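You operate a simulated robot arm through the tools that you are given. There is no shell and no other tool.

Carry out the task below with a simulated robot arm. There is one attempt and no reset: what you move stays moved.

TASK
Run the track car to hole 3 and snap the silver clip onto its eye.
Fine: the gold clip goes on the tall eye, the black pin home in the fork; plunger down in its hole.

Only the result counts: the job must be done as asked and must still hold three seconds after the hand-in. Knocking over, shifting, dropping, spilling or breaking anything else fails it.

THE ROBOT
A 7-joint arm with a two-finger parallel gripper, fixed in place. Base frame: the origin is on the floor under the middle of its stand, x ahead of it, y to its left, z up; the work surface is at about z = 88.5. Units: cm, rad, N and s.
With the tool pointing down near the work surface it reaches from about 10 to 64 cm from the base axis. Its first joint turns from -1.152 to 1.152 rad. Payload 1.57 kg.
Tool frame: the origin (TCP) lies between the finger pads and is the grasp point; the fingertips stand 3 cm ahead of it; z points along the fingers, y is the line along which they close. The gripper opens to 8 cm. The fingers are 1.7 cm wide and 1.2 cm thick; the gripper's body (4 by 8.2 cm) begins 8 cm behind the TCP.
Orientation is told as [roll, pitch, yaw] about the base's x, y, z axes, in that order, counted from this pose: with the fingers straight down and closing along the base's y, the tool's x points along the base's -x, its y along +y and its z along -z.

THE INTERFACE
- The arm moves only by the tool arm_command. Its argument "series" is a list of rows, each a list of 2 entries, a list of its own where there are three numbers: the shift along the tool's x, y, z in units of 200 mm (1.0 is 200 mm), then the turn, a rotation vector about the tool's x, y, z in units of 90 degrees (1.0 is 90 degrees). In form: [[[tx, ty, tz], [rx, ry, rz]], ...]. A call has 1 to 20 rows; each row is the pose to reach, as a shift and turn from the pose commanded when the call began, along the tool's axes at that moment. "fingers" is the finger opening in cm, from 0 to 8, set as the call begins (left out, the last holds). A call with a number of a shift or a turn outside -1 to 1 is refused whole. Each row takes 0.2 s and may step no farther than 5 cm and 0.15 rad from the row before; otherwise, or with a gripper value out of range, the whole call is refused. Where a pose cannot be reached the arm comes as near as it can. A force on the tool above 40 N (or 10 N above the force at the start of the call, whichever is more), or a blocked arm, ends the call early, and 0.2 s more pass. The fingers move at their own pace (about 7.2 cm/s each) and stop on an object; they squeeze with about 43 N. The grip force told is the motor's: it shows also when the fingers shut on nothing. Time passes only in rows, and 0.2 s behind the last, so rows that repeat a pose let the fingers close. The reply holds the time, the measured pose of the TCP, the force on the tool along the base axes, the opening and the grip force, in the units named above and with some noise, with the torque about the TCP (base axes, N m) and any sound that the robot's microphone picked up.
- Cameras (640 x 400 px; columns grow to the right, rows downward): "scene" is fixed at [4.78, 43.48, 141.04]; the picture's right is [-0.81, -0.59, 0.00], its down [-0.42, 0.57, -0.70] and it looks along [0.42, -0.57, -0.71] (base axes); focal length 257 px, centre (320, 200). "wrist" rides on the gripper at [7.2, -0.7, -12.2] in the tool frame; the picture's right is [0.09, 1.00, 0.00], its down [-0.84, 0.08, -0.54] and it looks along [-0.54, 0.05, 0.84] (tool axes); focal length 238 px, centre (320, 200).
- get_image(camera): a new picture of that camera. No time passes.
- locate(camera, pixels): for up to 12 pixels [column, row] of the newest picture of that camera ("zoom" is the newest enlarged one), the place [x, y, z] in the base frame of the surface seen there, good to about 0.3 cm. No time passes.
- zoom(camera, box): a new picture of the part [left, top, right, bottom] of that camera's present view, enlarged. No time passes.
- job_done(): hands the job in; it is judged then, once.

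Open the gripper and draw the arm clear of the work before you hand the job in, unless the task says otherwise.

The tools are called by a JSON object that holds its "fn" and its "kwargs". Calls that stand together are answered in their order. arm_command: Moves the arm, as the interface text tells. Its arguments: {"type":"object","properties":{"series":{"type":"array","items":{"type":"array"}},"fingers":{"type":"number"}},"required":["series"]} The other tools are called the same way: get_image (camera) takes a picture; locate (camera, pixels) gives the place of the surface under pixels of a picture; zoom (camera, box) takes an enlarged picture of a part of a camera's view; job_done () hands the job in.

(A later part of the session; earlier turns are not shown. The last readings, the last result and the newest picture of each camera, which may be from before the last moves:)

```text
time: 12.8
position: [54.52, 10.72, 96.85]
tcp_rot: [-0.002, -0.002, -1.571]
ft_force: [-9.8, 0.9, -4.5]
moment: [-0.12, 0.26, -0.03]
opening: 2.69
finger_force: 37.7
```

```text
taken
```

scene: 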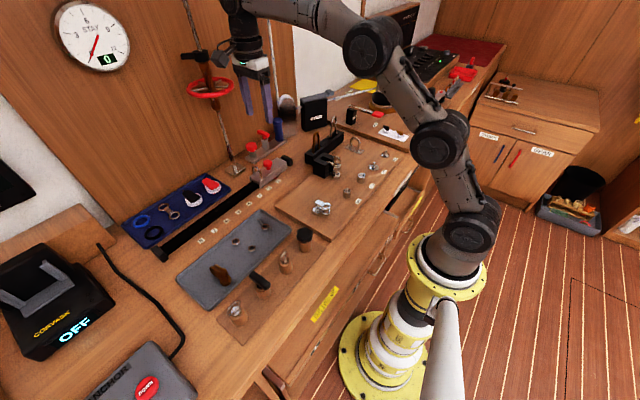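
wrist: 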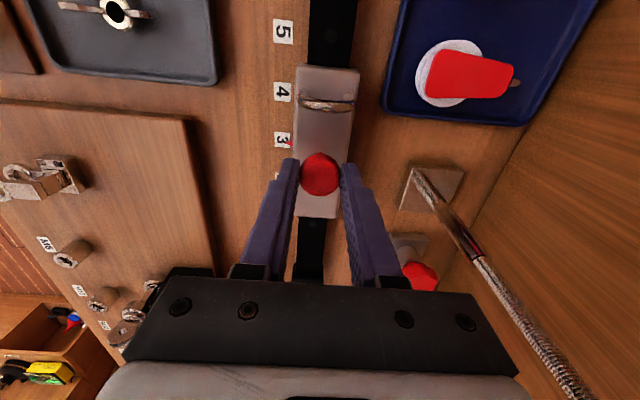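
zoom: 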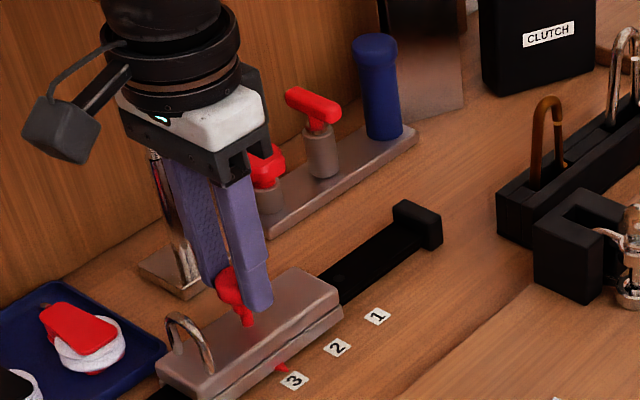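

The pointer is near label 3 at (290,143). I'll zoom and locate to check alignment before lowering the plunger.

{"fn": "zoom", "kwargs": {"camera": "wrist", "box": [260, 60, 370, 220]}}

{"fn": "zoom", "kwargs": {"camera": "scene", "box": [235, 170, 305, 210]}}

{"fn": "locate", "kwargs": {"camera": "wrist", "pixels": [[290, 144], [283, 139], [283, 92], [283, 32], [327, 105]]}}

```text
2.50 times, centred on (315, 140) of wrist
```

zoom: 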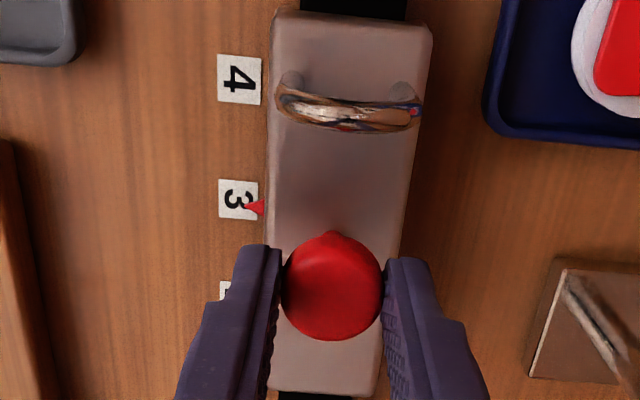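

```text
9.14 times, centred on (270, 190) of scene
```

zoom: 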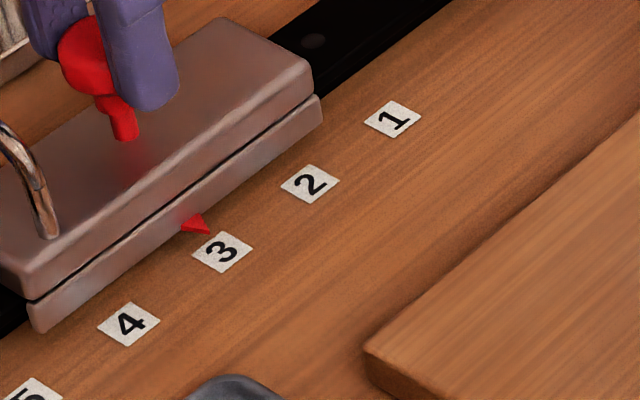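

```text
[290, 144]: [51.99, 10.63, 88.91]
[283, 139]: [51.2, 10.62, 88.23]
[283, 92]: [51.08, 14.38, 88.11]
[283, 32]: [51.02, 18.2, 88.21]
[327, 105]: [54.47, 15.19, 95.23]
```

Pointer (51.99,10.63) lines up with label 3 (10.62). I'll lower the plunger back by 1.3 cm slowly to seat it in hole 3.

{"fn": "arm_command", "kwargs": {"series": [[[0, 0, 0.013], [0, 0, 0]], [[0, 0, 0.026], [0, 0, 0]], [[0, 0, 0.039], [0, 0, 0]], [[0, 0, 0.052], [0, 0, 0]], [[0, 0, 0.064], [0, 0, 0]]]}}

{"fn": "zoom", "kwargs": {"camera": "scene", "box": [225, 130, 305, 210]}}

```text
time: 14.0
position: [54.47, 10.62, 95.44]
tcp_rot: [0.0, -0.001, -1.571]
ft_force: [-10.6, 0.7, -0.5]
moment: [0.06, 0.31, 0.02]
opening: 2.67
finger_force: 37.5
```

```text
5.00 times, centred on (265, 170) of scene
```

zoom: 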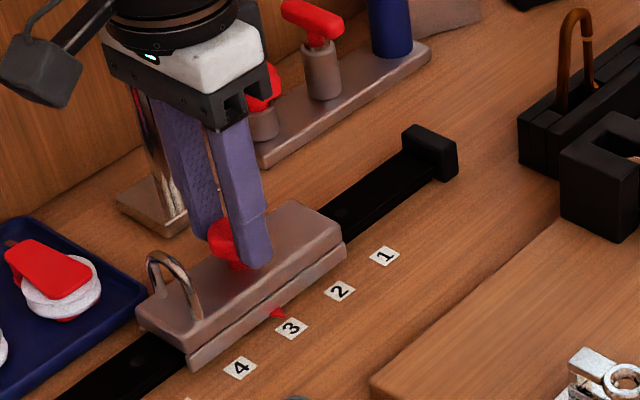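

The plunger went down fully with no resisting force. I'll nudge ±y slightly to confirm it is locked in the hole.

{"fn": "arm_command", "kwargs": {"series": [[[0.008, 0, 0], [0, 0, 0]], [[0.008, 0, 0], [0, 0, 0]]]}}

{"fn": "arm_command", "kwargs": {"series": [[[-0.008, 0, 0], [0, 0, 0]], [[-0.008, 0, 0], [0, 0, 0]]]}}

```text
time: 14.6
position: [54.43, 10.74, 95.46]
tcp_rot: [-0.002, -0.002, -1.571]
ft_force: [-12.3, -4.0, -1.3]
moment: [0.51, 0.28, -0.02]
opening: 2.69
finger_force: 37.4
```

```text
time: 15.2
position: [54.5, 10.65, 95.52]
tcp_rot: [0.0, 0.001, -1.57]
ft_force: [-11.5, 0.8, -1.1]
moment: [-0.51, 0.29, 0.11]
opening: 2.69
finger_force: 37.9
```

A reaction of 4 N and 0.5 N·m came with 1.6 mm, so the plunger is seated. I'll open the fingers and lift away.

{"fn": "arm_command", "kwargs": {"series": [[[0, 0, 0], [0, 0, 0]], [[0, 0, 0], [0, 0, 0]], [[0, 0, -0.1], [0, 0, 0]], [[0, 0, -0.3], [0, 0, 0]], [[0, 0, -0.5], [0, 0, 0]], [[0, 0, -0.7], [0, 0, 0]]], "fingers": 5}}

{"fn": "zoom", "kwargs": {"camera": "scene", "box": [225, 150, 305, 210]}}

{"fn": "locate", "kwargs": {"camera": "zoom", "pixels": [[222, 135], [168, 150], [152, 180], [195, 215], [278, 262], [238, 170]]}}

{"fn": "get_image", "kwargs": {"camera": "wrist"}}

```text
time: 16.6
position: [54.62, 10.58, 109.51]
tcp_rot: [-0.001, 0.001, -1.571]
ft_force: [0.0, 0.2, 0.4]
moment: [0.02, -0.01, -0.04]
opening: 4.98
finger_force: 0.0
```

```text
6.67 times, centred on (265, 180) of scene
```

zoom: 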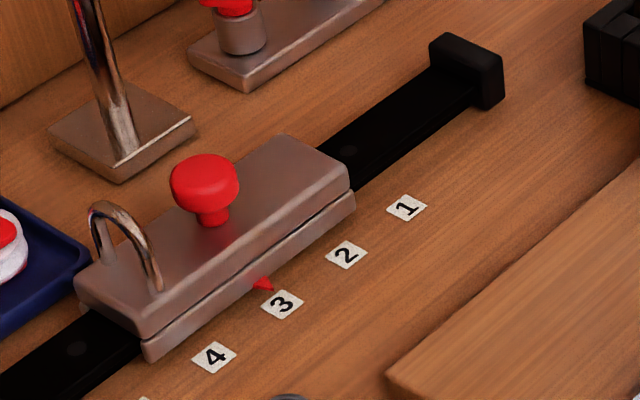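

```text
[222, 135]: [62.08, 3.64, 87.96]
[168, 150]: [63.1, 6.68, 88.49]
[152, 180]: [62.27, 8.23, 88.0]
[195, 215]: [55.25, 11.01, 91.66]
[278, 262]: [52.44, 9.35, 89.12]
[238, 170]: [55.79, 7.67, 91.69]
```

```text
taken
```

wrist: 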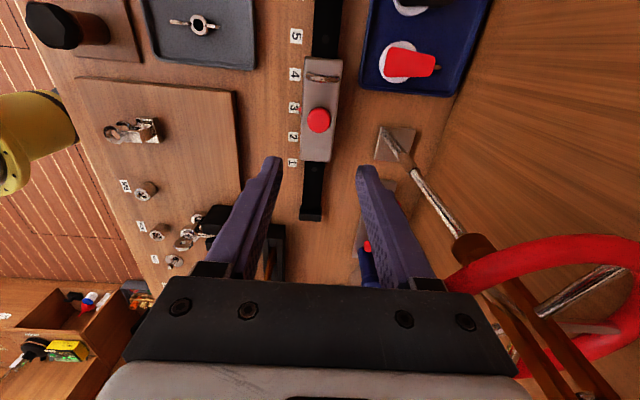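

The car now sits at hole 3 with the plunger down like before. I'll measure the car eye precisely from both cameras.

{"fn": "zoom", "kwargs": {"camera": "scene", "box": [225, 170, 265, 200]}}

{"fn": "locate", "kwargs": {"camera": "zoom", "pixels": [[205, 95], [230, 105], [190, 100], [170, 180], [178, 220], [280, 205], [300, 250], [250, 125], [130, 280], [270, 350], [480, 60], [560, 150]]}}

{"fn": "zoom", "kwargs": {"camera": "wrist", "box": [290, 50, 350, 170]}}

{"fn": "locate", "kwargs": {"camera": "zoom", "pixels": [[320, 85], [310, 85], [330, 88], [285, 85], [360, 85], [320, 230], [297, 190], [315, 50], [320, 95]]}}

```text
13.33 times, centred on (245, 185) of scene
```

zoom: 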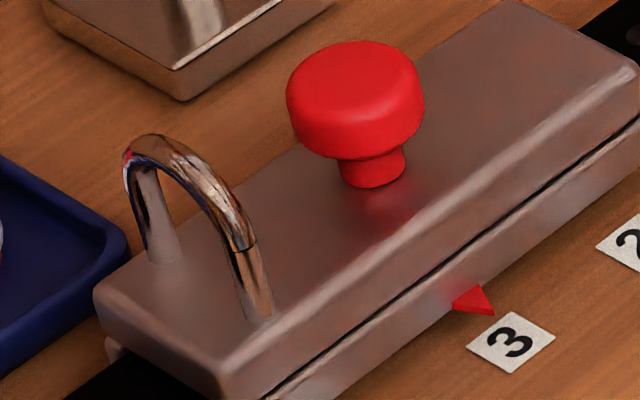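

```text
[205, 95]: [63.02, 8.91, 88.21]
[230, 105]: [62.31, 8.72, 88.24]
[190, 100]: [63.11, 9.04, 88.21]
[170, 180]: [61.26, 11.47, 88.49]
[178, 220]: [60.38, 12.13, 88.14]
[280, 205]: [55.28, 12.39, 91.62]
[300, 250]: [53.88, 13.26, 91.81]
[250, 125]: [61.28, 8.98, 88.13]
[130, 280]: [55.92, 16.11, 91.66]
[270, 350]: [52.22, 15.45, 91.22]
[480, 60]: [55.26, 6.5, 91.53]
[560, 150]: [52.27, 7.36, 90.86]
```

```text
3.33 times, centred on (320, 110) of wrist
```

zoom: 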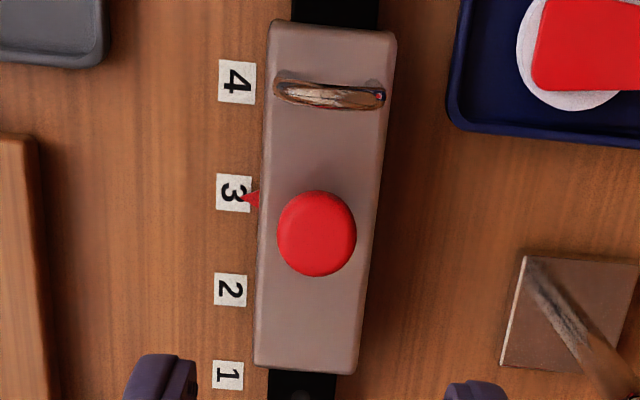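

```text
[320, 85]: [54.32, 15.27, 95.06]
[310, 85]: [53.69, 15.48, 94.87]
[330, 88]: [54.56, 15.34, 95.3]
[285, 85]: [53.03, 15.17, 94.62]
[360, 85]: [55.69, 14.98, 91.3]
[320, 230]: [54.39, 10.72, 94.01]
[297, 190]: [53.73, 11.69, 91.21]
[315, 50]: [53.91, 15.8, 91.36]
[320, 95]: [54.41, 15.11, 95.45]
```

Car eye: centre about (54.3,15.15), top z≈95.4, car top 91.6. Next I'll go to the rack, staying at height and keeping yaw −90°, to view the clips from the +y side.

{"fn": "arm_command", "kwargs": {"series": [[[-0.2, -0.04, 0], [0, 0, 0]], [[-0.4, -0.08, 0], [0, 0, 0]], [[-0.6, -0.12, 0], [0, 0, 0]], [[-0.8, -0.16, 0], [0, 0, 0]], [[-1.0, -0.2, 0], [0, 0, 0]]]}}

{"fn": "arm_command", "kwargs": {"series": [[[-0.2, -0.06, 0], [0, 0, 0]], [[-0.4, -0.12, 0], [0, 0, 0]]]}}

{"fn": "get_image", "kwargs": {"camera": "wrist"}}

{"fn": "zoom", "kwargs": {"camera": "wrist", "box": [250, 60, 390, 260]}}

```text
time: 17.8
position: [50.38, -9.3, 109.52]
tcp_rot: [0.0, 0.0, -1.571]
ft_force: [-0.1, 0.1, 0.4]
moment: [0.03, -0.01, 0.01]
opening: 5.0
finger_force: 0.0
```

```text
time: 18.4
position: [48.25, -17.49, 109.47]
tcp_rot: [0.0, -0.001, -1.572]
ft_force: [0.2, 0.1, 0.9]
moment: [0.04, -0.02, 0.01]
opening: 5.0
finger_force: 0.0
```

```text
taken
```

wrist: 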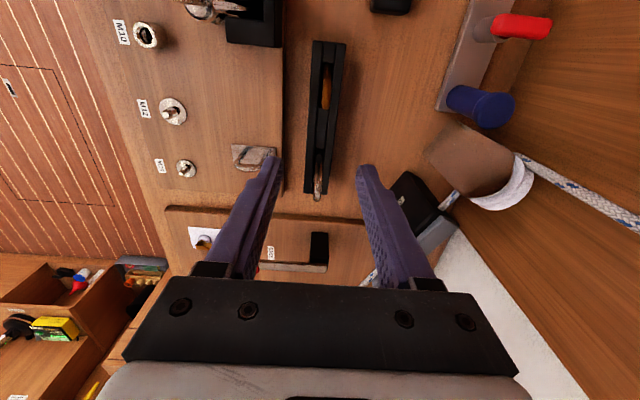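

```text
2.00 times, centred on (320, 160) of wrist
```

zoom: 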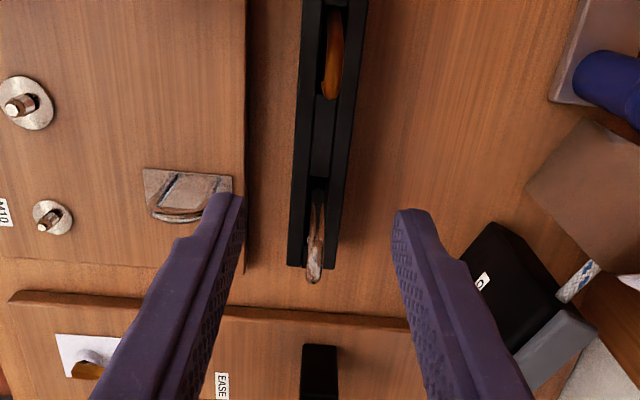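

The clips are at (327,88) and (317,180). I'll zoom further on each and locate exact coordinates of spine and gate.

{"fn": "zoom", "kwargs": {"camera": "wrist", "box": [290, 140, 350, 210]}}

{"fn": "locate", "kwargs": {"camera": "zoom", "pixels": [[320, 100], [316, 140], [314, 180], [312, 220], [310, 245], [300, 200], [325, 200]]}}

{"fn": "zoom", "kwargs": {"camera": "wrist", "box": [295, 35, 355, 125]}}

{"fn": "locate", "kwargs": {"camera": "zoom", "pixels": [[335, 150], [330, 190], [330, 220], [325, 250], [322, 280], [310, 200], [345, 200]]}}

```text
5.71 times, centred on (320, 175) of wrist
```

zoom: 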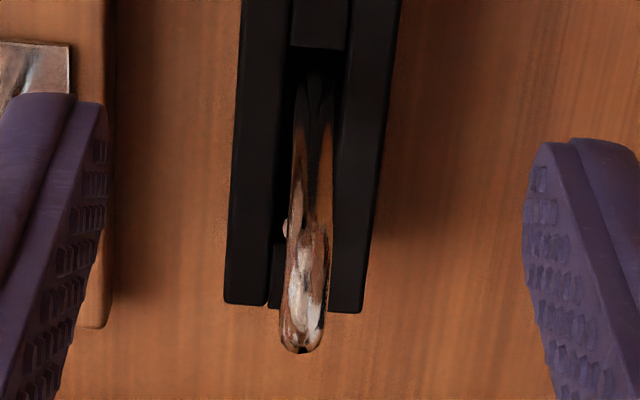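

```text
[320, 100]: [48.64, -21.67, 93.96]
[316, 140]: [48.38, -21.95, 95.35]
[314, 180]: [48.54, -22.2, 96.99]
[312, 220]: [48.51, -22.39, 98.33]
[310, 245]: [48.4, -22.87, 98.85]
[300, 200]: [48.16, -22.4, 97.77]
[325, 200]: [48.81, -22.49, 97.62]
```

```text
4.44 times, centred on (325, 80) of wrist
```

zoom: 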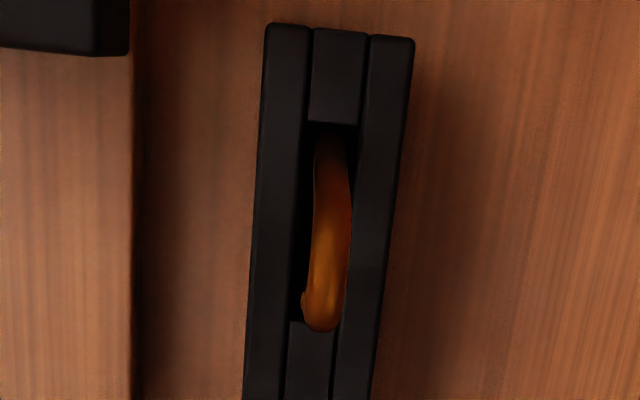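

```text
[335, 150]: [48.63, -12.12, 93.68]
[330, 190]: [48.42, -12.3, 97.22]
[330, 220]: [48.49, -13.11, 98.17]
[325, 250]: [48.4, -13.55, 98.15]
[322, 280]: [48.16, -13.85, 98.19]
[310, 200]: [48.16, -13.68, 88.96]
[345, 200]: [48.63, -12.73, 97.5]
```

Silver spine centre is near (48.45,−22.0) at z≈94, leaning to −22.5 at z≈97. I'll move above it and descend with the fingers straddling in x, tips just above the rack top.

{"fn": "arm_command", "kwargs": {"series": [[[-0.2255, 0.01, 0], [0, 0, 0]], [[-0.2255, 0.01, 0.2], [0, 0, 0]], [[-0.2255, 0.01, 0.4], [0, 0, 0]], [[-0.2255, 0.01, 0.55], [0, 0, 0]], [[-0.2255, 0.01, 0.65], [0, 0, 0]], [[-0.2255, 0.01, 0.69], [0, 0, 0]]], "fingers": 4}}

{"fn": "get_image", "kwargs": {"camera": "wrist"}}

{"fn": "zoom", "kwargs": {"camera": "scene", "box": [285, 90, 365, 170]}}

```text
time: 19.8
position: [48.38, -21.88, 95.75]
tcp_rot: [0.0, 0.001, -1.572]
ft_force: [-1.0, -0.1, 0.7]
moment: [0.0, -0.03, -0.02]
opening: 4.0
finger_force: 0.0
```

```text
taken
```

wrist: 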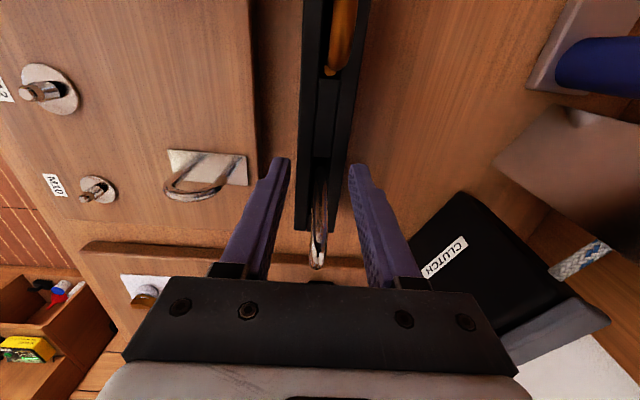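

```text
5.00 times, centred on (325, 130) of scene
```

zoom: 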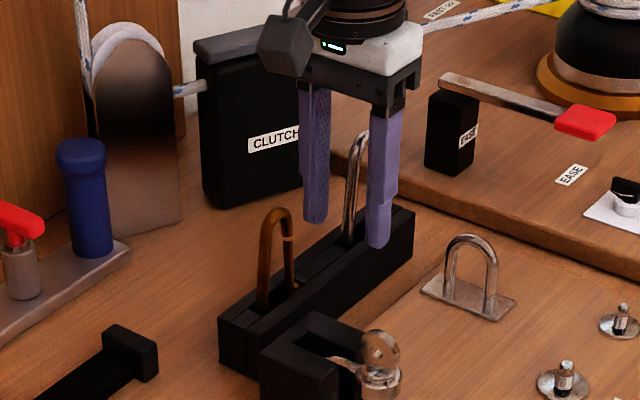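

The fingers flank the silver spine, tips just above the rack. I'll close on it.

{"fn": "arm_command", "kwargs": {"series": [[[0, 0, 0], [0, 0, 0]], [[0, 0, 0], [0, 0, 0]], [[0, 0, 0], [0, 0, 0]]], "fingers": 0}}

{"fn": "zoom", "kwargs": {"camera": "scene", "box": [295, 100, 355, 160]}}

{"fn": "zoom", "kwargs": {"camera": "wrist", "box": [260, 140, 380, 290]}}

```text
time: 20.6
position: [48.33, -21.98, 95.79]
tcp_rot: [0.001, 0.001, -1.571]
ft_force: [0.4, -0.6, -0.4]
moment: [0.02, 0.0, 0.04]
opening: 0.81
finger_force: 27.4
```

```text
6.67 times, centred on (325, 130) of scene
```

zoom: 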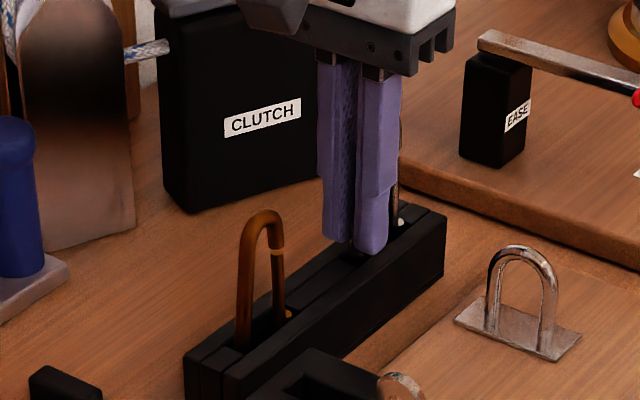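

```text
2.67 times, centred on (320, 215) of wrist
```

zoom: 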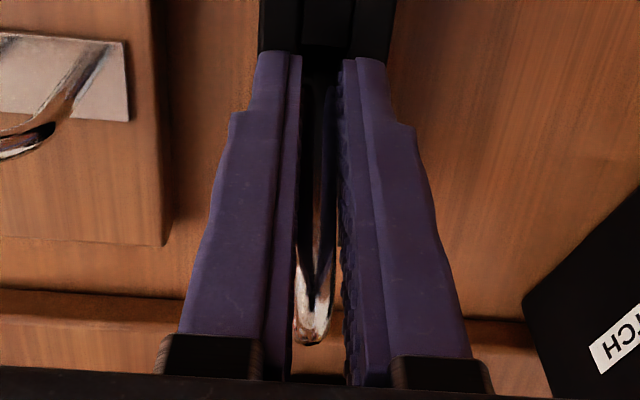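

Gripped with a 0.81 cm opening (wire diameter). I'll lift the clip out of the rack vertically.

{"fn": "arm_command", "kwargs": {"series": [[[0, 0, -0.05], [0, 0, 0]], [[0, 0, -0.15], [0, 0, 0]], [[0, 0, -0.3], [0, 0, 0]], [[0, 0, -0.5], [0, 0, 0]], [[0, 0, -0.7], [0, 0, 0]]]}}

{"fn": "get_image", "kwargs": {"camera": "scene"}}

{"fn": "zoom", "kwargs": {"camera": "scene", "box": [280, 20, 360, 140]}}

{"fn": "zoom", "kwargs": {"camera": "wrist", "box": [260, 140, 380, 290]}}

```text
time: 21.8
position: [48.42, -21.96, 109.66]
tcp_rot: [-0.002, 0.0, -1.571]
ft_force: [0.4, -0.2, -1.2]
moment: [0.0, -0.02, 0.01]
opening: 0.85
finger_force: 26.9
```

```text
taken
```

scene: 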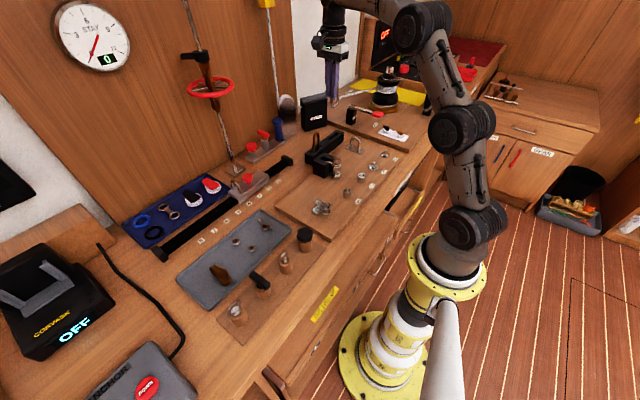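

```text
3.33 times, centred on (320, 80) of scene
```

zoom: 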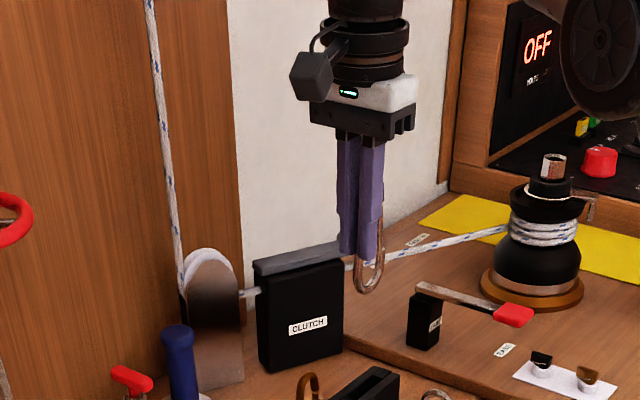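

```text
2.67 times, centred on (320, 215) of wrist
```

zoom: 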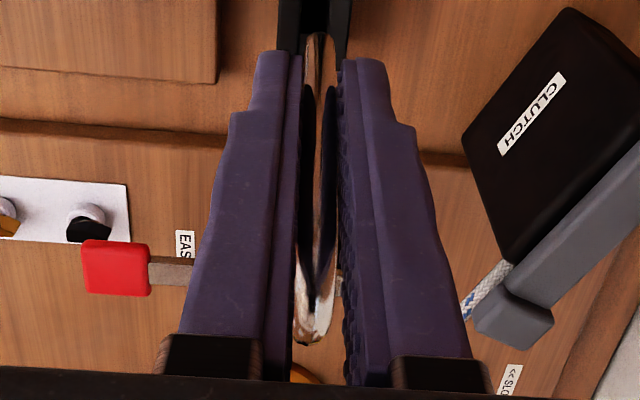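

The clip is out and held. I'll zoom in on it to measure its shape.

{"fn": "zoom", "kwargs": {"camera": "scene", "box": [315, 55, 350, 115]}}

{"fn": "zoom", "kwargs": {"camera": "scene", "box": [305, 190, 345, 220]}}

```text
6.67 times, centred on (332, 85) of scene
```

zoom: 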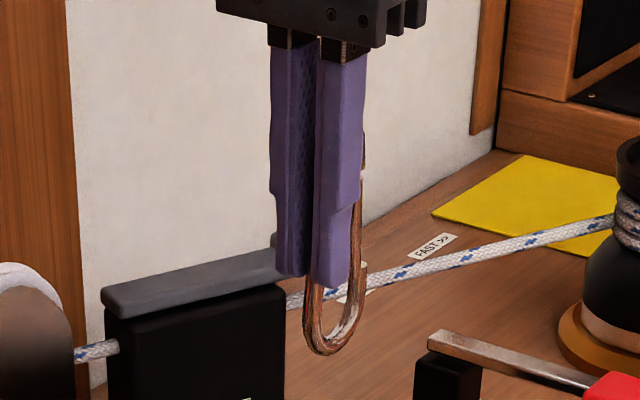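

```text
13.33 times, centred on (325, 205) of scene
```

zoom: 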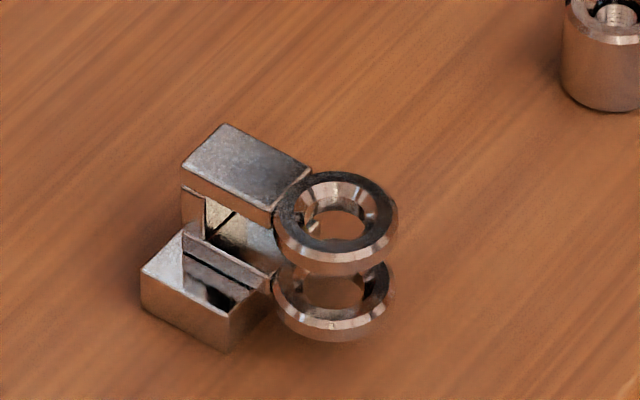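

I'll take the enlarged view again and locate the clip's bottom, gate pivot and nose in it.

{"fn": "zoom", "kwargs": {"camera": "scene", "box": [320, 60, 350, 115]}}

{"fn": "locate", "kwargs": {"camera": "zoom", "pixels": [[302, 350], [330, 355], [290, 320], [345, 320], [350, 285], [350, 250], [352, 210], [352, 170], [356, 140]]}}

```text
7.27 times, centred on (335, 88) of scene
```

zoom: 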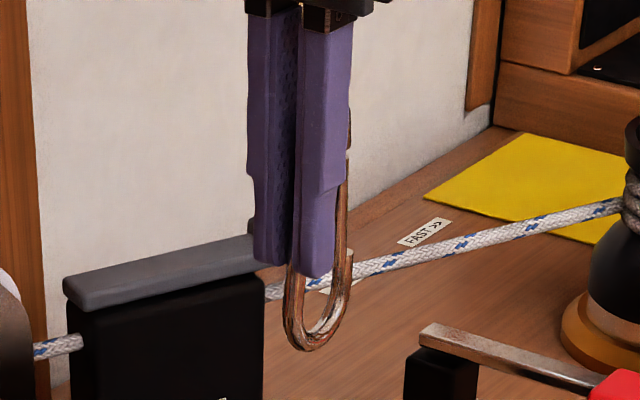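

```text
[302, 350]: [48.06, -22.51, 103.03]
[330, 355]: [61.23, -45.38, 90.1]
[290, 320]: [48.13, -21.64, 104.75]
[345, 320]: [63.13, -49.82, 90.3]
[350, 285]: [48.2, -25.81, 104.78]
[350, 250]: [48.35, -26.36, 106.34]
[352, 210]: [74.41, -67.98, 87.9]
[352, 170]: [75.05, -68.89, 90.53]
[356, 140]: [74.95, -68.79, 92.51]
```

The clip is 10.4 cm long: bottom 6.7 cm below the TCP, gate pivot ~3.3 below, nose gap ~1 above, top 3.7 above; the gate lies ~3.5 cm to −y of the spine. I'll carry it at height toward the car eye before tilting.

{"fn": "arm_command", "kwargs": {"series": [[[0.2, 0.03, -0.05], [0, 0, 0]], [[0.4, 0.06, -0.1], [0, 0, 0]], [[0.6, 0.09, -0.12], [0, 0, 0]], [[0.8, 0.12, -0.12], [0, 0, 0]], [[1.0, 0.15, -0.12], [0, 0, 0]]]}}

{"fn": "arm_command", "kwargs": {"series": [[[0.2, 0.02, 0], [0, 0, 0]], [[0.4, 0.04, 0], [0, 0, 0]], [[0.6, 0.05, 0], [0, 0, 0]], [[0.8, 0.05, 0], [0, 0, 0]], [[1.0, 0.05, 0], [0, 0, 0]]]}}

{"fn": "zoom", "kwargs": {"camera": "scene", "box": [150, 20, 310, 220]}}

```text
time: 23.0
position: [51.38, -1.91, 112.19]
tcp_rot: [0.002, -0.002, -1.571]
ft_force: [0.3, 0.5, -1.0]
moment: [0.0, 0.02, 0.0]
opening: 0.85
finger_force: 27.0
```

```text
time: 24.2
position: [52.35, 18.11, 112.13]
tcp_rot: [0.0, 0.001, -1.569]
ft_force: [-0.2, 0.1, -0.2]
moment: [0.05, -0.01, 0.01]
opening: 0.85
finger_force: 27.1
```

```text
2.00 times, centred on (230, 120) of scene
```

zoom: 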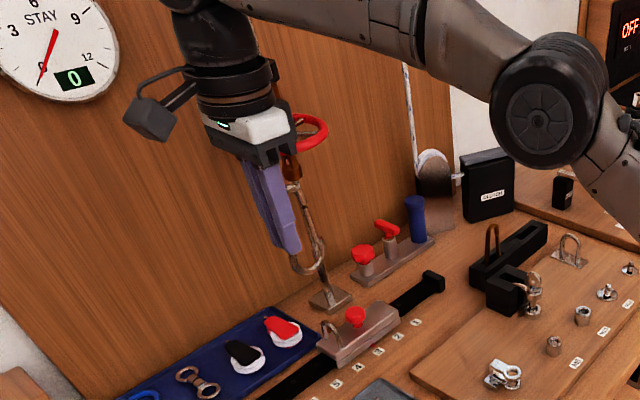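

The clip is above the car area. Now I'll tilt the tool +70° about base x (tool y) so the fingers point to +y and the gate faces down.

{"fn": "arm_command", "kwargs": {"series": [[[0, 0, 0], [0, 0.086, 0]], [[0, 0, 0], [0, 0.172, 0]], [[0, 0, 0], [0, 0.258, 0]], [[0, 0, 0], [0, 0.344, 0]], [[0, 0, 0], [0, 0.43, 0]], [[0, 0, 0], [0, 0.516, 0]], [[0, 0, 0], [0, 0.602, 0]], [[0, 0, 0], [0, 0.69, 0]], [[0, 0, 0], [0, 0.778, 0]]]}}

{"fn": "get_image", "kwargs": {"camera": "scene"}}

{"fn": "get_image", "kwargs": {"camera": "wrist"}}

```text
time: 26.2
position: [52.33, 18.12, 112.21]
tcp_rot: [0.004, 1.223, -1.569]
ft_force: [-0.1, 0.2, -0.7]
moment: [-0.03, -0.03, 0.02]
opening: 0.82
finger_force: 27.1
```

```text
taken
```

scene: 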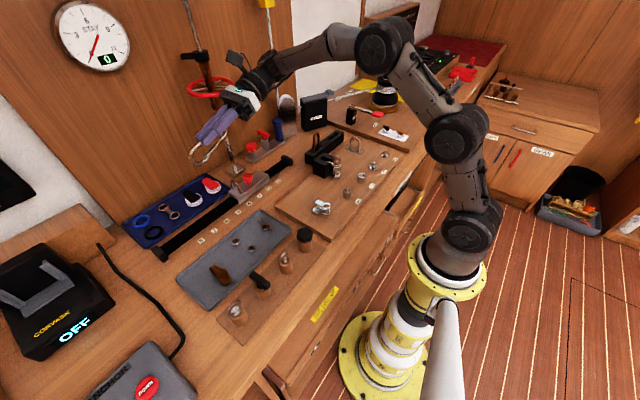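

```text
taken
```

wrist: 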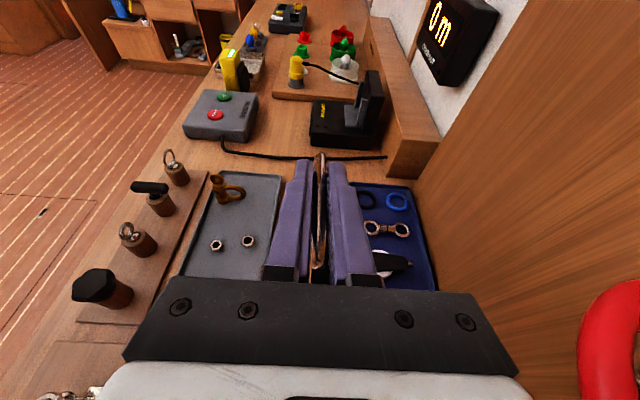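

The tilt worked with the clip held. I'll zoom on the clip and also on the pins seen at a low angle.

{"fn": "zoom", "kwargs": {"camera": "scene", "box": [175, 80, 275, 180]}}

{"fn": "zoom", "kwargs": {"camera": "wrist", "box": [260, 130, 380, 290]}}

{"fn": "zoom", "kwargs": {"camera": "wrist", "box": [60, 140, 220, 320]}}

```text
4.00 times, centred on (225, 130) of scene
```

zoom: 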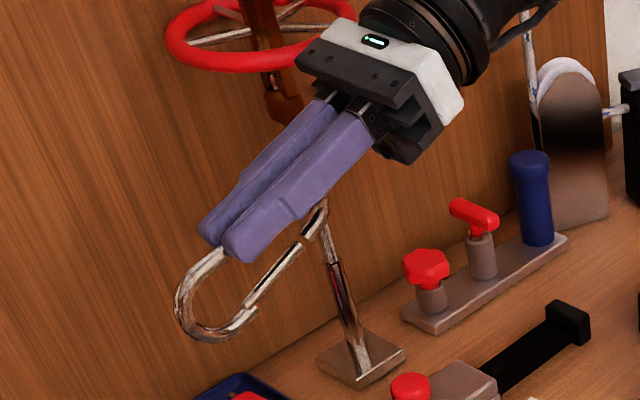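

```text
2.50 times, centred on (320, 210) of wrist
```

zoom: 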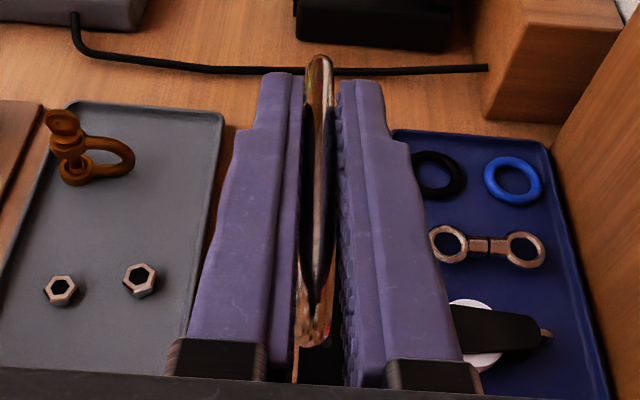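

```text
2.22 times, centred on (140, 230) of wrist
```

zoom: 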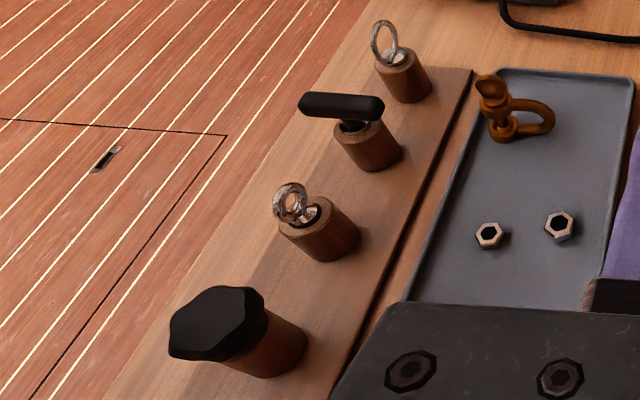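

The carabiner hangs clearly below the fingers: nose gap near (303,240), hinge near (255,308) in the zoom. I'll locate these points to refine the geometry.

{"fn": "zoom", "kwargs": {"camera": "scene", "box": [195, 115, 265, 170]}}

{"fn": "locate", "kwargs": {"camera": "zoom", "pixels": [[330, 170], [305, 198], [290, 215], [270, 240], [250, 263], [220, 290], [190, 310], [150, 320], [100, 300], [88, 250], [120, 200], [150, 175]]}}

```text
7.27 times, centred on (230, 142) of scene
```

zoom: 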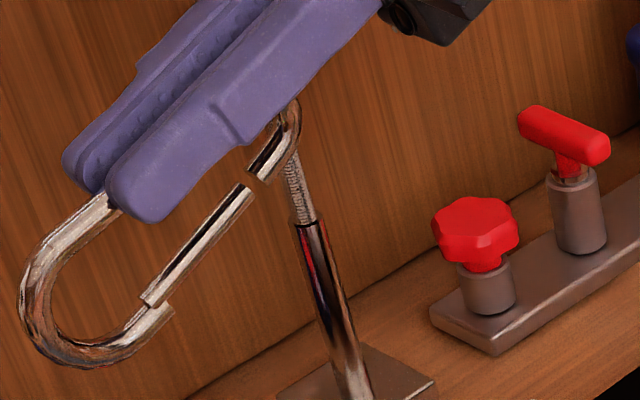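

```text
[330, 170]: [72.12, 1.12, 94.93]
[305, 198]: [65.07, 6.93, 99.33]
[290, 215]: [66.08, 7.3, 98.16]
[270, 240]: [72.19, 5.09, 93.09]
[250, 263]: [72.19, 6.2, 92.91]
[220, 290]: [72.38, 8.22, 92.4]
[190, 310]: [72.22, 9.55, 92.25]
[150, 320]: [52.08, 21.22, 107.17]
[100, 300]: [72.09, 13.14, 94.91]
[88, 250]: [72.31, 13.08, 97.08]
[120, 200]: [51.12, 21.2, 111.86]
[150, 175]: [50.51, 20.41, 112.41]
```

Now with the correct pixels in this zoom: nose end (258,172), gate (245,190)–(152,298), stub (165,315), bottom arc (95,362).

{"fn": "locate", "kwargs": {"camera": "zoom", "pixels": [[260, 168], [246, 188], [200, 238], [155, 294], [165, 313], [95, 360], [28, 290], [75, 235], [105, 205], [298, 118], [285, 135], [140, 215]]}}

```text
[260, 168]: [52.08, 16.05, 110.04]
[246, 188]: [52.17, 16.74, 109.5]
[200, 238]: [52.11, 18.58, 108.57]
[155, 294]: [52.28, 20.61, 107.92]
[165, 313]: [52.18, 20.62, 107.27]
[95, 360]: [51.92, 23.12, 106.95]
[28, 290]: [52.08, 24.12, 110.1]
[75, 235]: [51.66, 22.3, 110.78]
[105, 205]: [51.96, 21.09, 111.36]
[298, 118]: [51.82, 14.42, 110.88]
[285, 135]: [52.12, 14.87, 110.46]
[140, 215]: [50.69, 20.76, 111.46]
```

From these points: nose end at ~1.1 cm behind TCP, gate tip ~0.4, hinge 3.7 cm ahead, gate centre 3.4 cm below the spine. I'll go to a pre-position with the gate ~0.6 cm off the car eye's top bar (TCP ≈ (54.35,17.0,99.3)).

{"fn": "arm_command", "kwargs": {"series": [[[-0.12, 0.05, 0.032], [0, 0, 0]], [[-0.25, 0.08, 0.067], [0, 0, 0]], [[-0.38, 0.1, 0.1], [0, 0, 0]], [[-0.5, 0.101, 0.134], [0, 0, 0]], [[-0.58, 0.101, 0.156], [0, 0, 0]], [[-0.626, 0.101, 0.168], [0, 0, 0]]]}}

{"fn": "zoom", "kwargs": {"camera": "scene", "box": [180, 120, 290, 220]}}

{"fn": "get_image", "kwargs": {"camera": "wrist"}}

```text
time: 27.6
position: [54.43, 16.98, 99.18]
tcp_rot: [0.002, 1.221, -1.568]
ft_force: [-0.2, -0.2, -1.2]
moment: [-0.01, 0.02, -0.02]
opening: 0.84
finger_force: 26.8
```

```text
4.00 times, centred on (235, 170) of scene
```

zoom: 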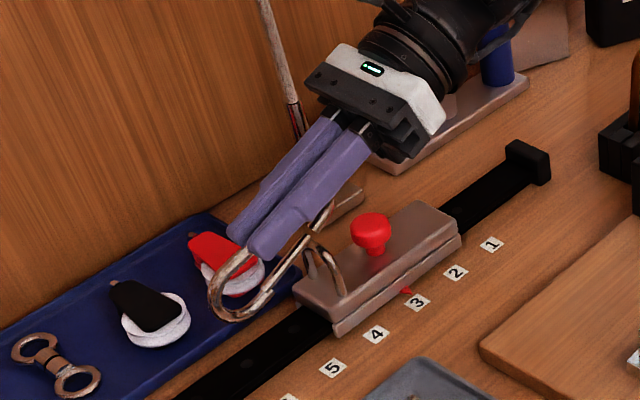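

```text
taken
```

wrist: 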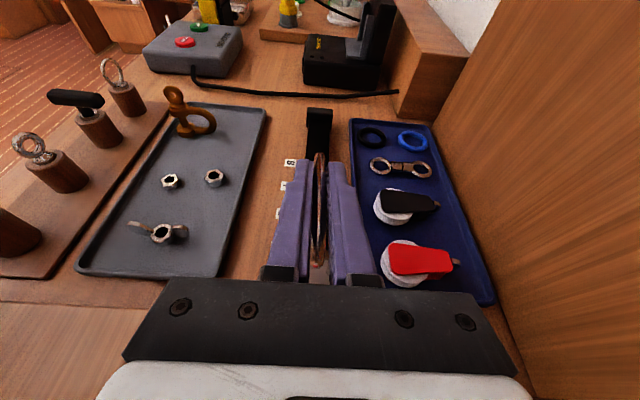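

I'll take a closer look at the clip relative to the eye before pushing.

{"fn": "zoom", "kwargs": {"camera": "scene", "box": [228, 165, 278, 205]}}

{"fn": "locate", "kwargs": {"camera": "zoom", "pixels": [[360, 130], [395, 85], [270, 200], [330, 150], [400, 160], [460, 240]]}}

```text
10.00 times, centred on (253, 185) of scene
```

zoom: 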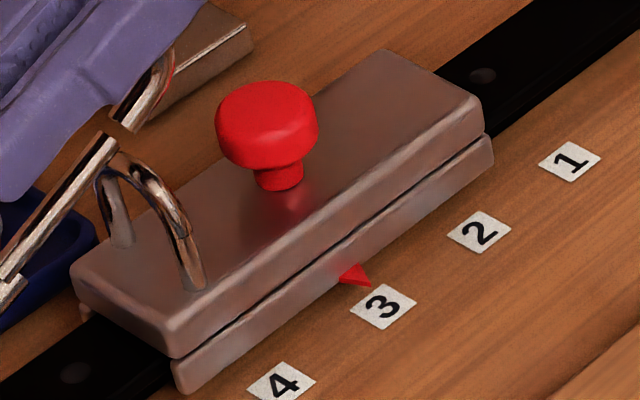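

```text
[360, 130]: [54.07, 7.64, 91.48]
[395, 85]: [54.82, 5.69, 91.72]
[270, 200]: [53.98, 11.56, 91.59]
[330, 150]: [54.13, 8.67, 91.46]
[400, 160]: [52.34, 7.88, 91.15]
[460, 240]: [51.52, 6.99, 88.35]
```

Locating the nose end (125,118), gate tip (105,145) and eye arch (130,165) in this zoom.

{"fn": "locate", "kwargs": {"camera": "zoom", "pixels": [[127, 115], [104, 147], [60, 205], [15, 262], [130, 163], [160, 190], [115, 175], [185, 240], [112, 205]]}}

```text
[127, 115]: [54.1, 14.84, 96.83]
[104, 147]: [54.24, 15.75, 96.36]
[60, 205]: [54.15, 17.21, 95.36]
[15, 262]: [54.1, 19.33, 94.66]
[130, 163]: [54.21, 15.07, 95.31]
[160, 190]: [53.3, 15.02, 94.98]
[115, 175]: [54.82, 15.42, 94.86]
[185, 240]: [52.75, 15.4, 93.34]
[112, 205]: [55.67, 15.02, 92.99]
```

The bar centre (~(15.0,95.1)) is right under the gate tip and 0.4 cm clear of the nose end. I'll push along the gate normal (tool −x) in small steps.

{"fn": "arm_command", "kwargs": {"series": [[[-0.02, 0, 0], [0, 0, 0]], [[-0.04, 0, 0], [0, 0, 0]], [[-0.055, 0, 0], [0, 0, 0]], [[-0.07, 0, 0], [0, 0, 0]]]}}

{"fn": "zoom", "kwargs": {"camera": "scene", "box": [218, 160, 268, 205]}}

```text
time: 28.6
position: [54.41, 16.44, 98.22]
tcp_rot: [0.022, 1.224, -1.551]
ft_force: [-0.7, 1.4, 18.1]
moment: [-0.3, -0.03, 0.01]
opening: 0.85
finger_force: 27.1
```

```text
8.89 times, centred on (243, 182) of scene
```

zoom: 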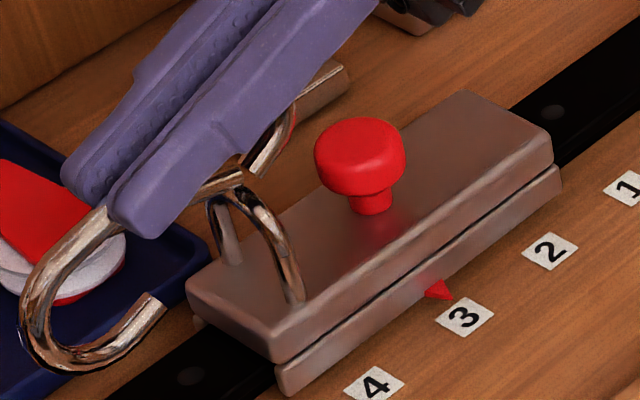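

The gate is actually hinged at the hand-side end and opens at the far stub end; I pushed near the hinge (18 N). I'll back off along +tool x right away and re-plan to enter at the stub end.

{"fn": "arm_command", "kwargs": {"series": [[[0.02, 0, 0], [0, 0, 0]], [[0.05, 0, 0], [0, 0, 0]], [[0.1, 0, 0], [0, 0, 0]], [[0.2, 0, -0.1], [0, 0, 0]]]}}

{"fn": "zoom", "kwargs": {"camera": "scene", "box": [208, 140, 278, 205]}}

```text
time: 29.6
position: [54.32, 16.14, 102.26]
tcp_rot: [-0.002, 1.221, -1.573]
ft_force: [0.2, -0.5, -1.4]
moment: [-0.01, 0.01, 0.0]
opening: 0.81
finger_force: 27.0
```

```text
6.15 times, centred on (243, 172) of scene
```

zoom: 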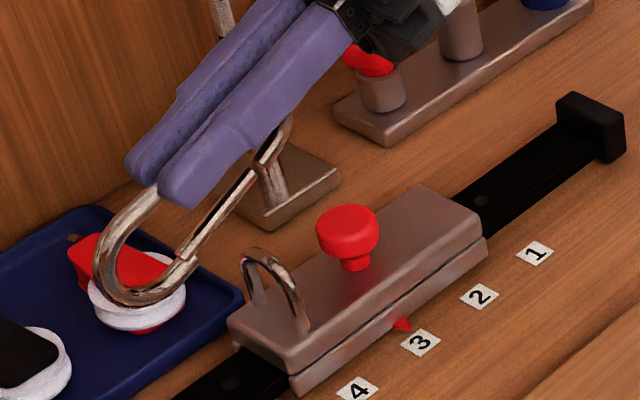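

The gate has sprung back closed and the eye is intact. I'll zoom and locate the clip's stub, gate and loop points again to check it hasn't slipped.

{"fn": "zoom", "kwargs": {"camera": "scene", "box": [215, 155, 265, 195]}}

{"fn": "locate", "kwargs": {"camera": "zoom", "pixels": [[330, 85], [285, 130], [240, 185], [210, 220], [225, 240], [205, 255], [150, 300], [80, 290], [60, 230], [95, 160], [130, 120]]}}

```text
10.00 times, centred on (240, 175) of scene
```

zoom: 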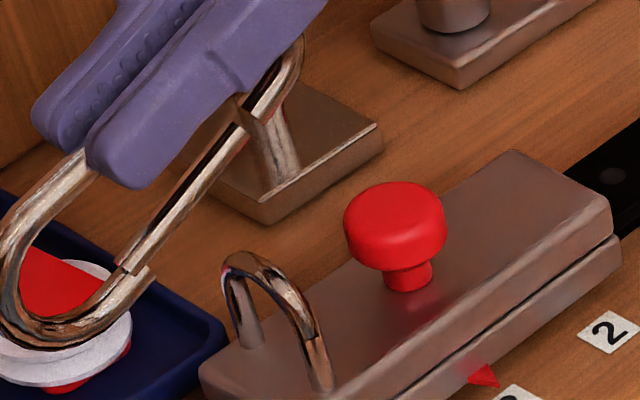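

```text
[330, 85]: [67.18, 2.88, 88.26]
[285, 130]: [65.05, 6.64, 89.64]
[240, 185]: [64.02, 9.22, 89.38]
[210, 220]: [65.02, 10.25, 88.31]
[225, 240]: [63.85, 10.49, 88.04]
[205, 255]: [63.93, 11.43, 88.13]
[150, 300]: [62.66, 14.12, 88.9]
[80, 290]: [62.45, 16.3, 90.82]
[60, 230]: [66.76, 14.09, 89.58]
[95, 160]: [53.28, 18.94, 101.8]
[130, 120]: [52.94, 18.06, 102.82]
```

Using this zoom's actual features: hinge (243,115), mid gate (195,190), gate tip (125,265), stub (145,275), loop bottom (55,340), spine (30,215).

{"fn": "locate", "kwargs": {"camera": "zoom", "pixels": [[262, 95], [240, 122], [195, 185], [160, 225], [126, 264], [146, 275], [130, 292], [60, 335], [15, 300], [25, 215], [70, 170], [300, 45]]}}

```text
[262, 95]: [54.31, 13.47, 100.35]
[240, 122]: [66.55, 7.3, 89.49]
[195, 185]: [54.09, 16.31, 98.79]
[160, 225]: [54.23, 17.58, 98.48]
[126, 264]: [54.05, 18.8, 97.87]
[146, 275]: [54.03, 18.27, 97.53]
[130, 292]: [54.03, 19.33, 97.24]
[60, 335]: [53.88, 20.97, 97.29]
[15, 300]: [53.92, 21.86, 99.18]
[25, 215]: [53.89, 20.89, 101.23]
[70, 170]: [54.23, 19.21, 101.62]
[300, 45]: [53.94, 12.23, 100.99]
```

No slip: gate tip at t≈4.1, stub end at t≈3.5 (w≈4.0), loop bottom at t≈6.6. I'll reduce the tilt to 57° and place the eye bar just below the gate at t≈2.9.

{"fn": "arm_command", "kwargs": {"series": [[[0, 0.003, 0], [0, -0.072, 0]], [[-0.02, 0.003, -0.004], [0, -0.144, 0]], [[-0.07, 0.003, -0.013], [0, -0.144, 0]], [[-0.07, 0.003, -0.013], [0, -0.144, 0]]]}}

{"fn": "zoom", "kwargs": {"camera": "scene", "box": [215, 155, 265, 195]}}

{"fn": "locate", "kwargs": {"camera": "zoom", "pixels": [[255, 260], [265, 275], [300, 300]]}}

```text
time: 30.6
position: [54.47, 15.29, 101.16]
tcp_rot: [0.0, 0.994, -1.571]
ft_force: [-0.5, -0.2, -0.2]
moment: [-0.04, 0.0, 0.0]
opening: 0.87
finger_force: 27.3
```

```text
10.00 times, centred on (240, 175) of scene
```

zoom: 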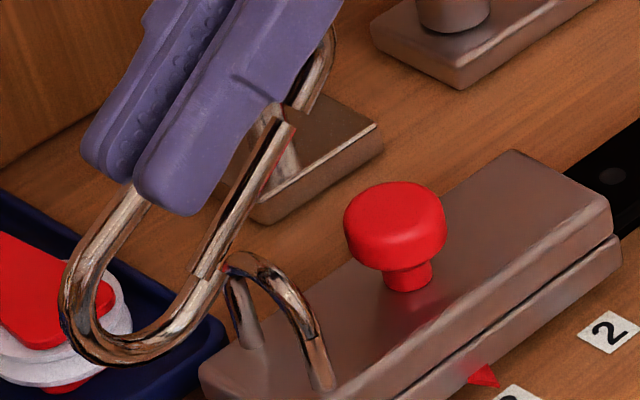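

```text
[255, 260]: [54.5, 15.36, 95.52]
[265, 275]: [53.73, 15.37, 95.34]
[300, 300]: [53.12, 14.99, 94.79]
```

The stub end (222,272) looks close to the eye top (248,258). I'll locate both precisely to judge which side of the bar the stub is.

{"fn": "locate", "kwargs": {"camera": "zoom", "pixels": [[220, 275], [210, 300], [203, 268], [225, 225], [250, 180], [262, 150], [245, 258], [262, 262], [100, 355], [70, 280], [130, 200], [235, 285]]}}

```text
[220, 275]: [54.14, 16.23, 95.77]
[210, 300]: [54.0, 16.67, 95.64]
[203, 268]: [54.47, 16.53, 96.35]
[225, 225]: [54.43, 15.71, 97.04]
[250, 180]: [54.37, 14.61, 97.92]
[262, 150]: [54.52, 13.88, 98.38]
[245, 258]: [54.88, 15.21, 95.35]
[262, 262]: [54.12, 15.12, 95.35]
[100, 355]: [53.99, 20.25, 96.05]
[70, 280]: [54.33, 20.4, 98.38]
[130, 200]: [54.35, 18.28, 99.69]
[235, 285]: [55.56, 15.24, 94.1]
```

Bar is at t≈3.07 vs the stub end at ~3.5, a bit tight, so I'll shift +0.3 cm along the fingers and then push in along the gate normal in steps.

{"fn": "arm_command", "kwargs": {"series": [[[0, -0.002, 0.015], [0, 0, 0]], [[-0.03, -0.002, 0.015], [0, 0, 0]], [[-0.055, -0.002, 0.015], [0, 0, 0]], [[-0.075, -0.002, 0.015], [0, 0, 0]], [[-0.09, -0.002, 0.015], [0, 0, 0]]]}}

{"fn": "zoom", "kwargs": {"camera": "scene", "box": [215, 155, 265, 195]}}

```text
time: 31.8
position: [54.37, 14.62, 99.45]
tcp_rot: [0.0, 0.996, -1.571]
ft_force: [0.5, 0.3, 1.4]
moment: [0.01, -0.02, 0.01]
opening: 0.84
finger_force: 26.9
```

```text
10.00 times, centred on (240, 175) of scene
```

zoom: 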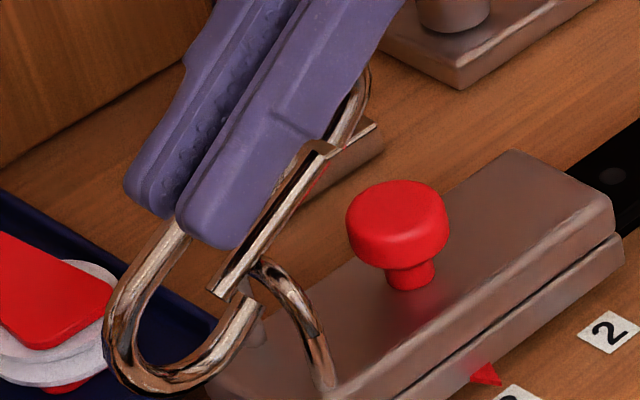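

The gate is swinging in with only ~2 N and the bar lies between gate and stub. I'll push ~1.1 cm further in.

{"fn": "arm_command", "kwargs": {"series": [[[-0.015, 0, 0], [0, 0, 0]], [[-0.03, 0, 0], [0, 0, 0]], [[-0.045, 0, 0], [0, 0, 0]], [[-0.055, 0, 0], [0, 0, 0]]]}}

{"fn": "zoom", "kwargs": {"camera": "scene", "box": [215, 155, 265, 195]}}

```text
time: 32.8
position: [54.44, 13.83, 98.59]
tcp_rot: [-0.001, 0.996, -1.572]
ft_force: [-0.5, 0.7, -0.5]
moment: [0.04, -0.01, -0.03]
opening: 0.85
finger_force: 27.2
```

```text
10.00 times, centred on (240, 175) of scene
```

zoom: 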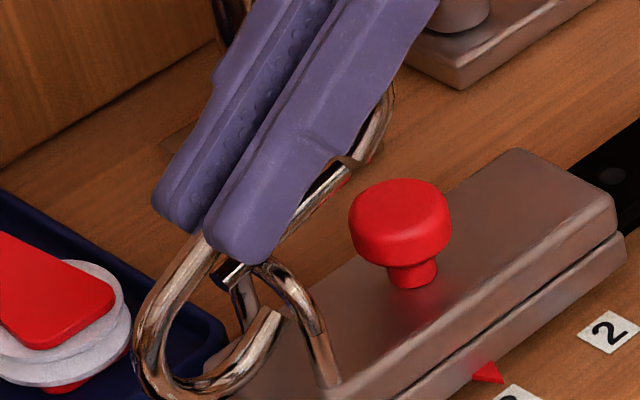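

The gate tip is now past the bar's level and the stub is under the arch. I'll pull back along the fingers so the bar slides into the far loop and the gate snaps shut.

{"fn": "arm_command", "kwargs": {"series": [[[0, 0, -0.02], [0, 0, 0]], [[0, 0, -0.04], [0, 0, 0]], [[0, 0, -0.06], [0, 0, 0]], [[0, 0, -0.08], [0, 0, 0]], [[0, 0, -0.1], [0, 0, 0]]]}}

{"fn": "zoom", "kwargs": {"camera": "scene", "box": [215, 155, 265, 195]}}

```text
time: 34.0
position: [54.4, 12.26, 99.78]
tcp_rot: [0.0, 0.993, -1.571]
ft_force: [0.2, 0.9, -0.3]
moment: [-0.04, -0.01, 0.0]
opening: 0.83
finger_force: 27.2
```

```text
10.00 times, centred on (240, 175) of scene
```

zoom: 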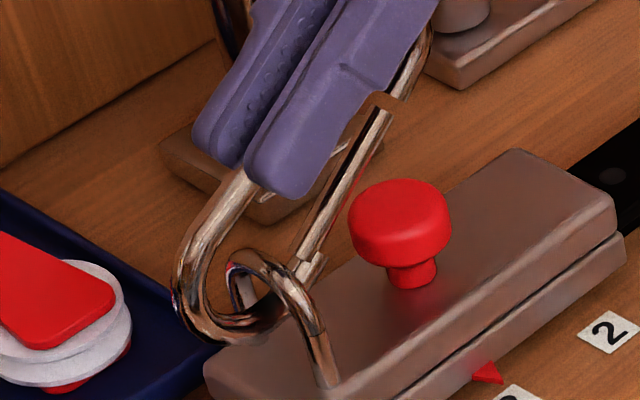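

The gate has snapped shut behind the bar: the eye runs through the clip's loop. Before releasing I'll ease the clip down (along the gate normal) so it rests close to the bar and knob rather than dropping.

{"fn": "arm_command", "kwargs": {"series": [[[-0.015, 0, 0], [0, 0, 0]], [[-0.03, 0, 0], [0, 0, 0]], [[-0.045, 0, 0], [0, 0, 0]], [[-0.055, 0, 0], [0, 0, 0]]]}}

{"fn": "zoom", "kwargs": {"camera": "scene", "box": [215, 155, 265, 195]}}

```text
time: 35.0
position: [54.47, 11.68, 98.7]
tcp_rot: [0.001, 0.996, -1.572]
ft_force: [0.6, -0.2, -0.2]
moment: [-0.04, 0.03, 0.03]
opening: 0.86
finger_force: 27.1
```

```text
10.00 times, centred on (240, 175) of scene
```

zoom: 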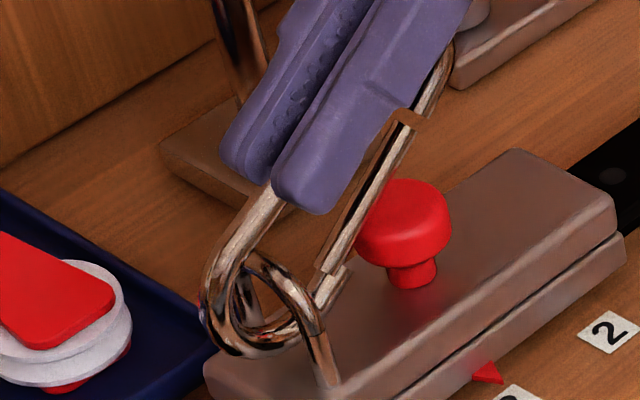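

Clip encircles the bar and nearly touches the knob. I'll open the fingers, wait, then retract straight back along the finger axis.

{"fn": "arm_command", "kwargs": {"series": [[[0, 0, 0], [0, 0, 0]], [[0, 0, 0], [0, 0, 0]], [[0, 0, 0], [0, 0, 0]]], "fingers": 5}}

{"fn": "zoom", "kwargs": {"camera": "scene", "box": [205, 145, 275, 205]}}

```text
time: 35.8
position: [54.37, 11.71, 98.78]
tcp_rot: [0.0, 0.997, -1.572]
ft_force: [0.1, 0.7, -0.5]
moment: [-0.02, -0.01, -0.01]
opening: 5.0
finger_force: 0.0
```

```text
6.67 times, centred on (240, 175) of scene
```

zoom: 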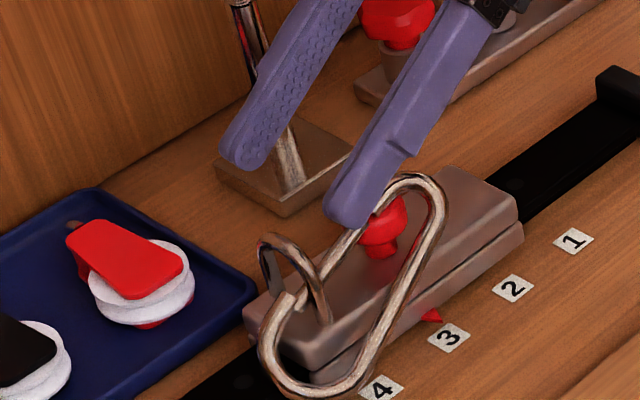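

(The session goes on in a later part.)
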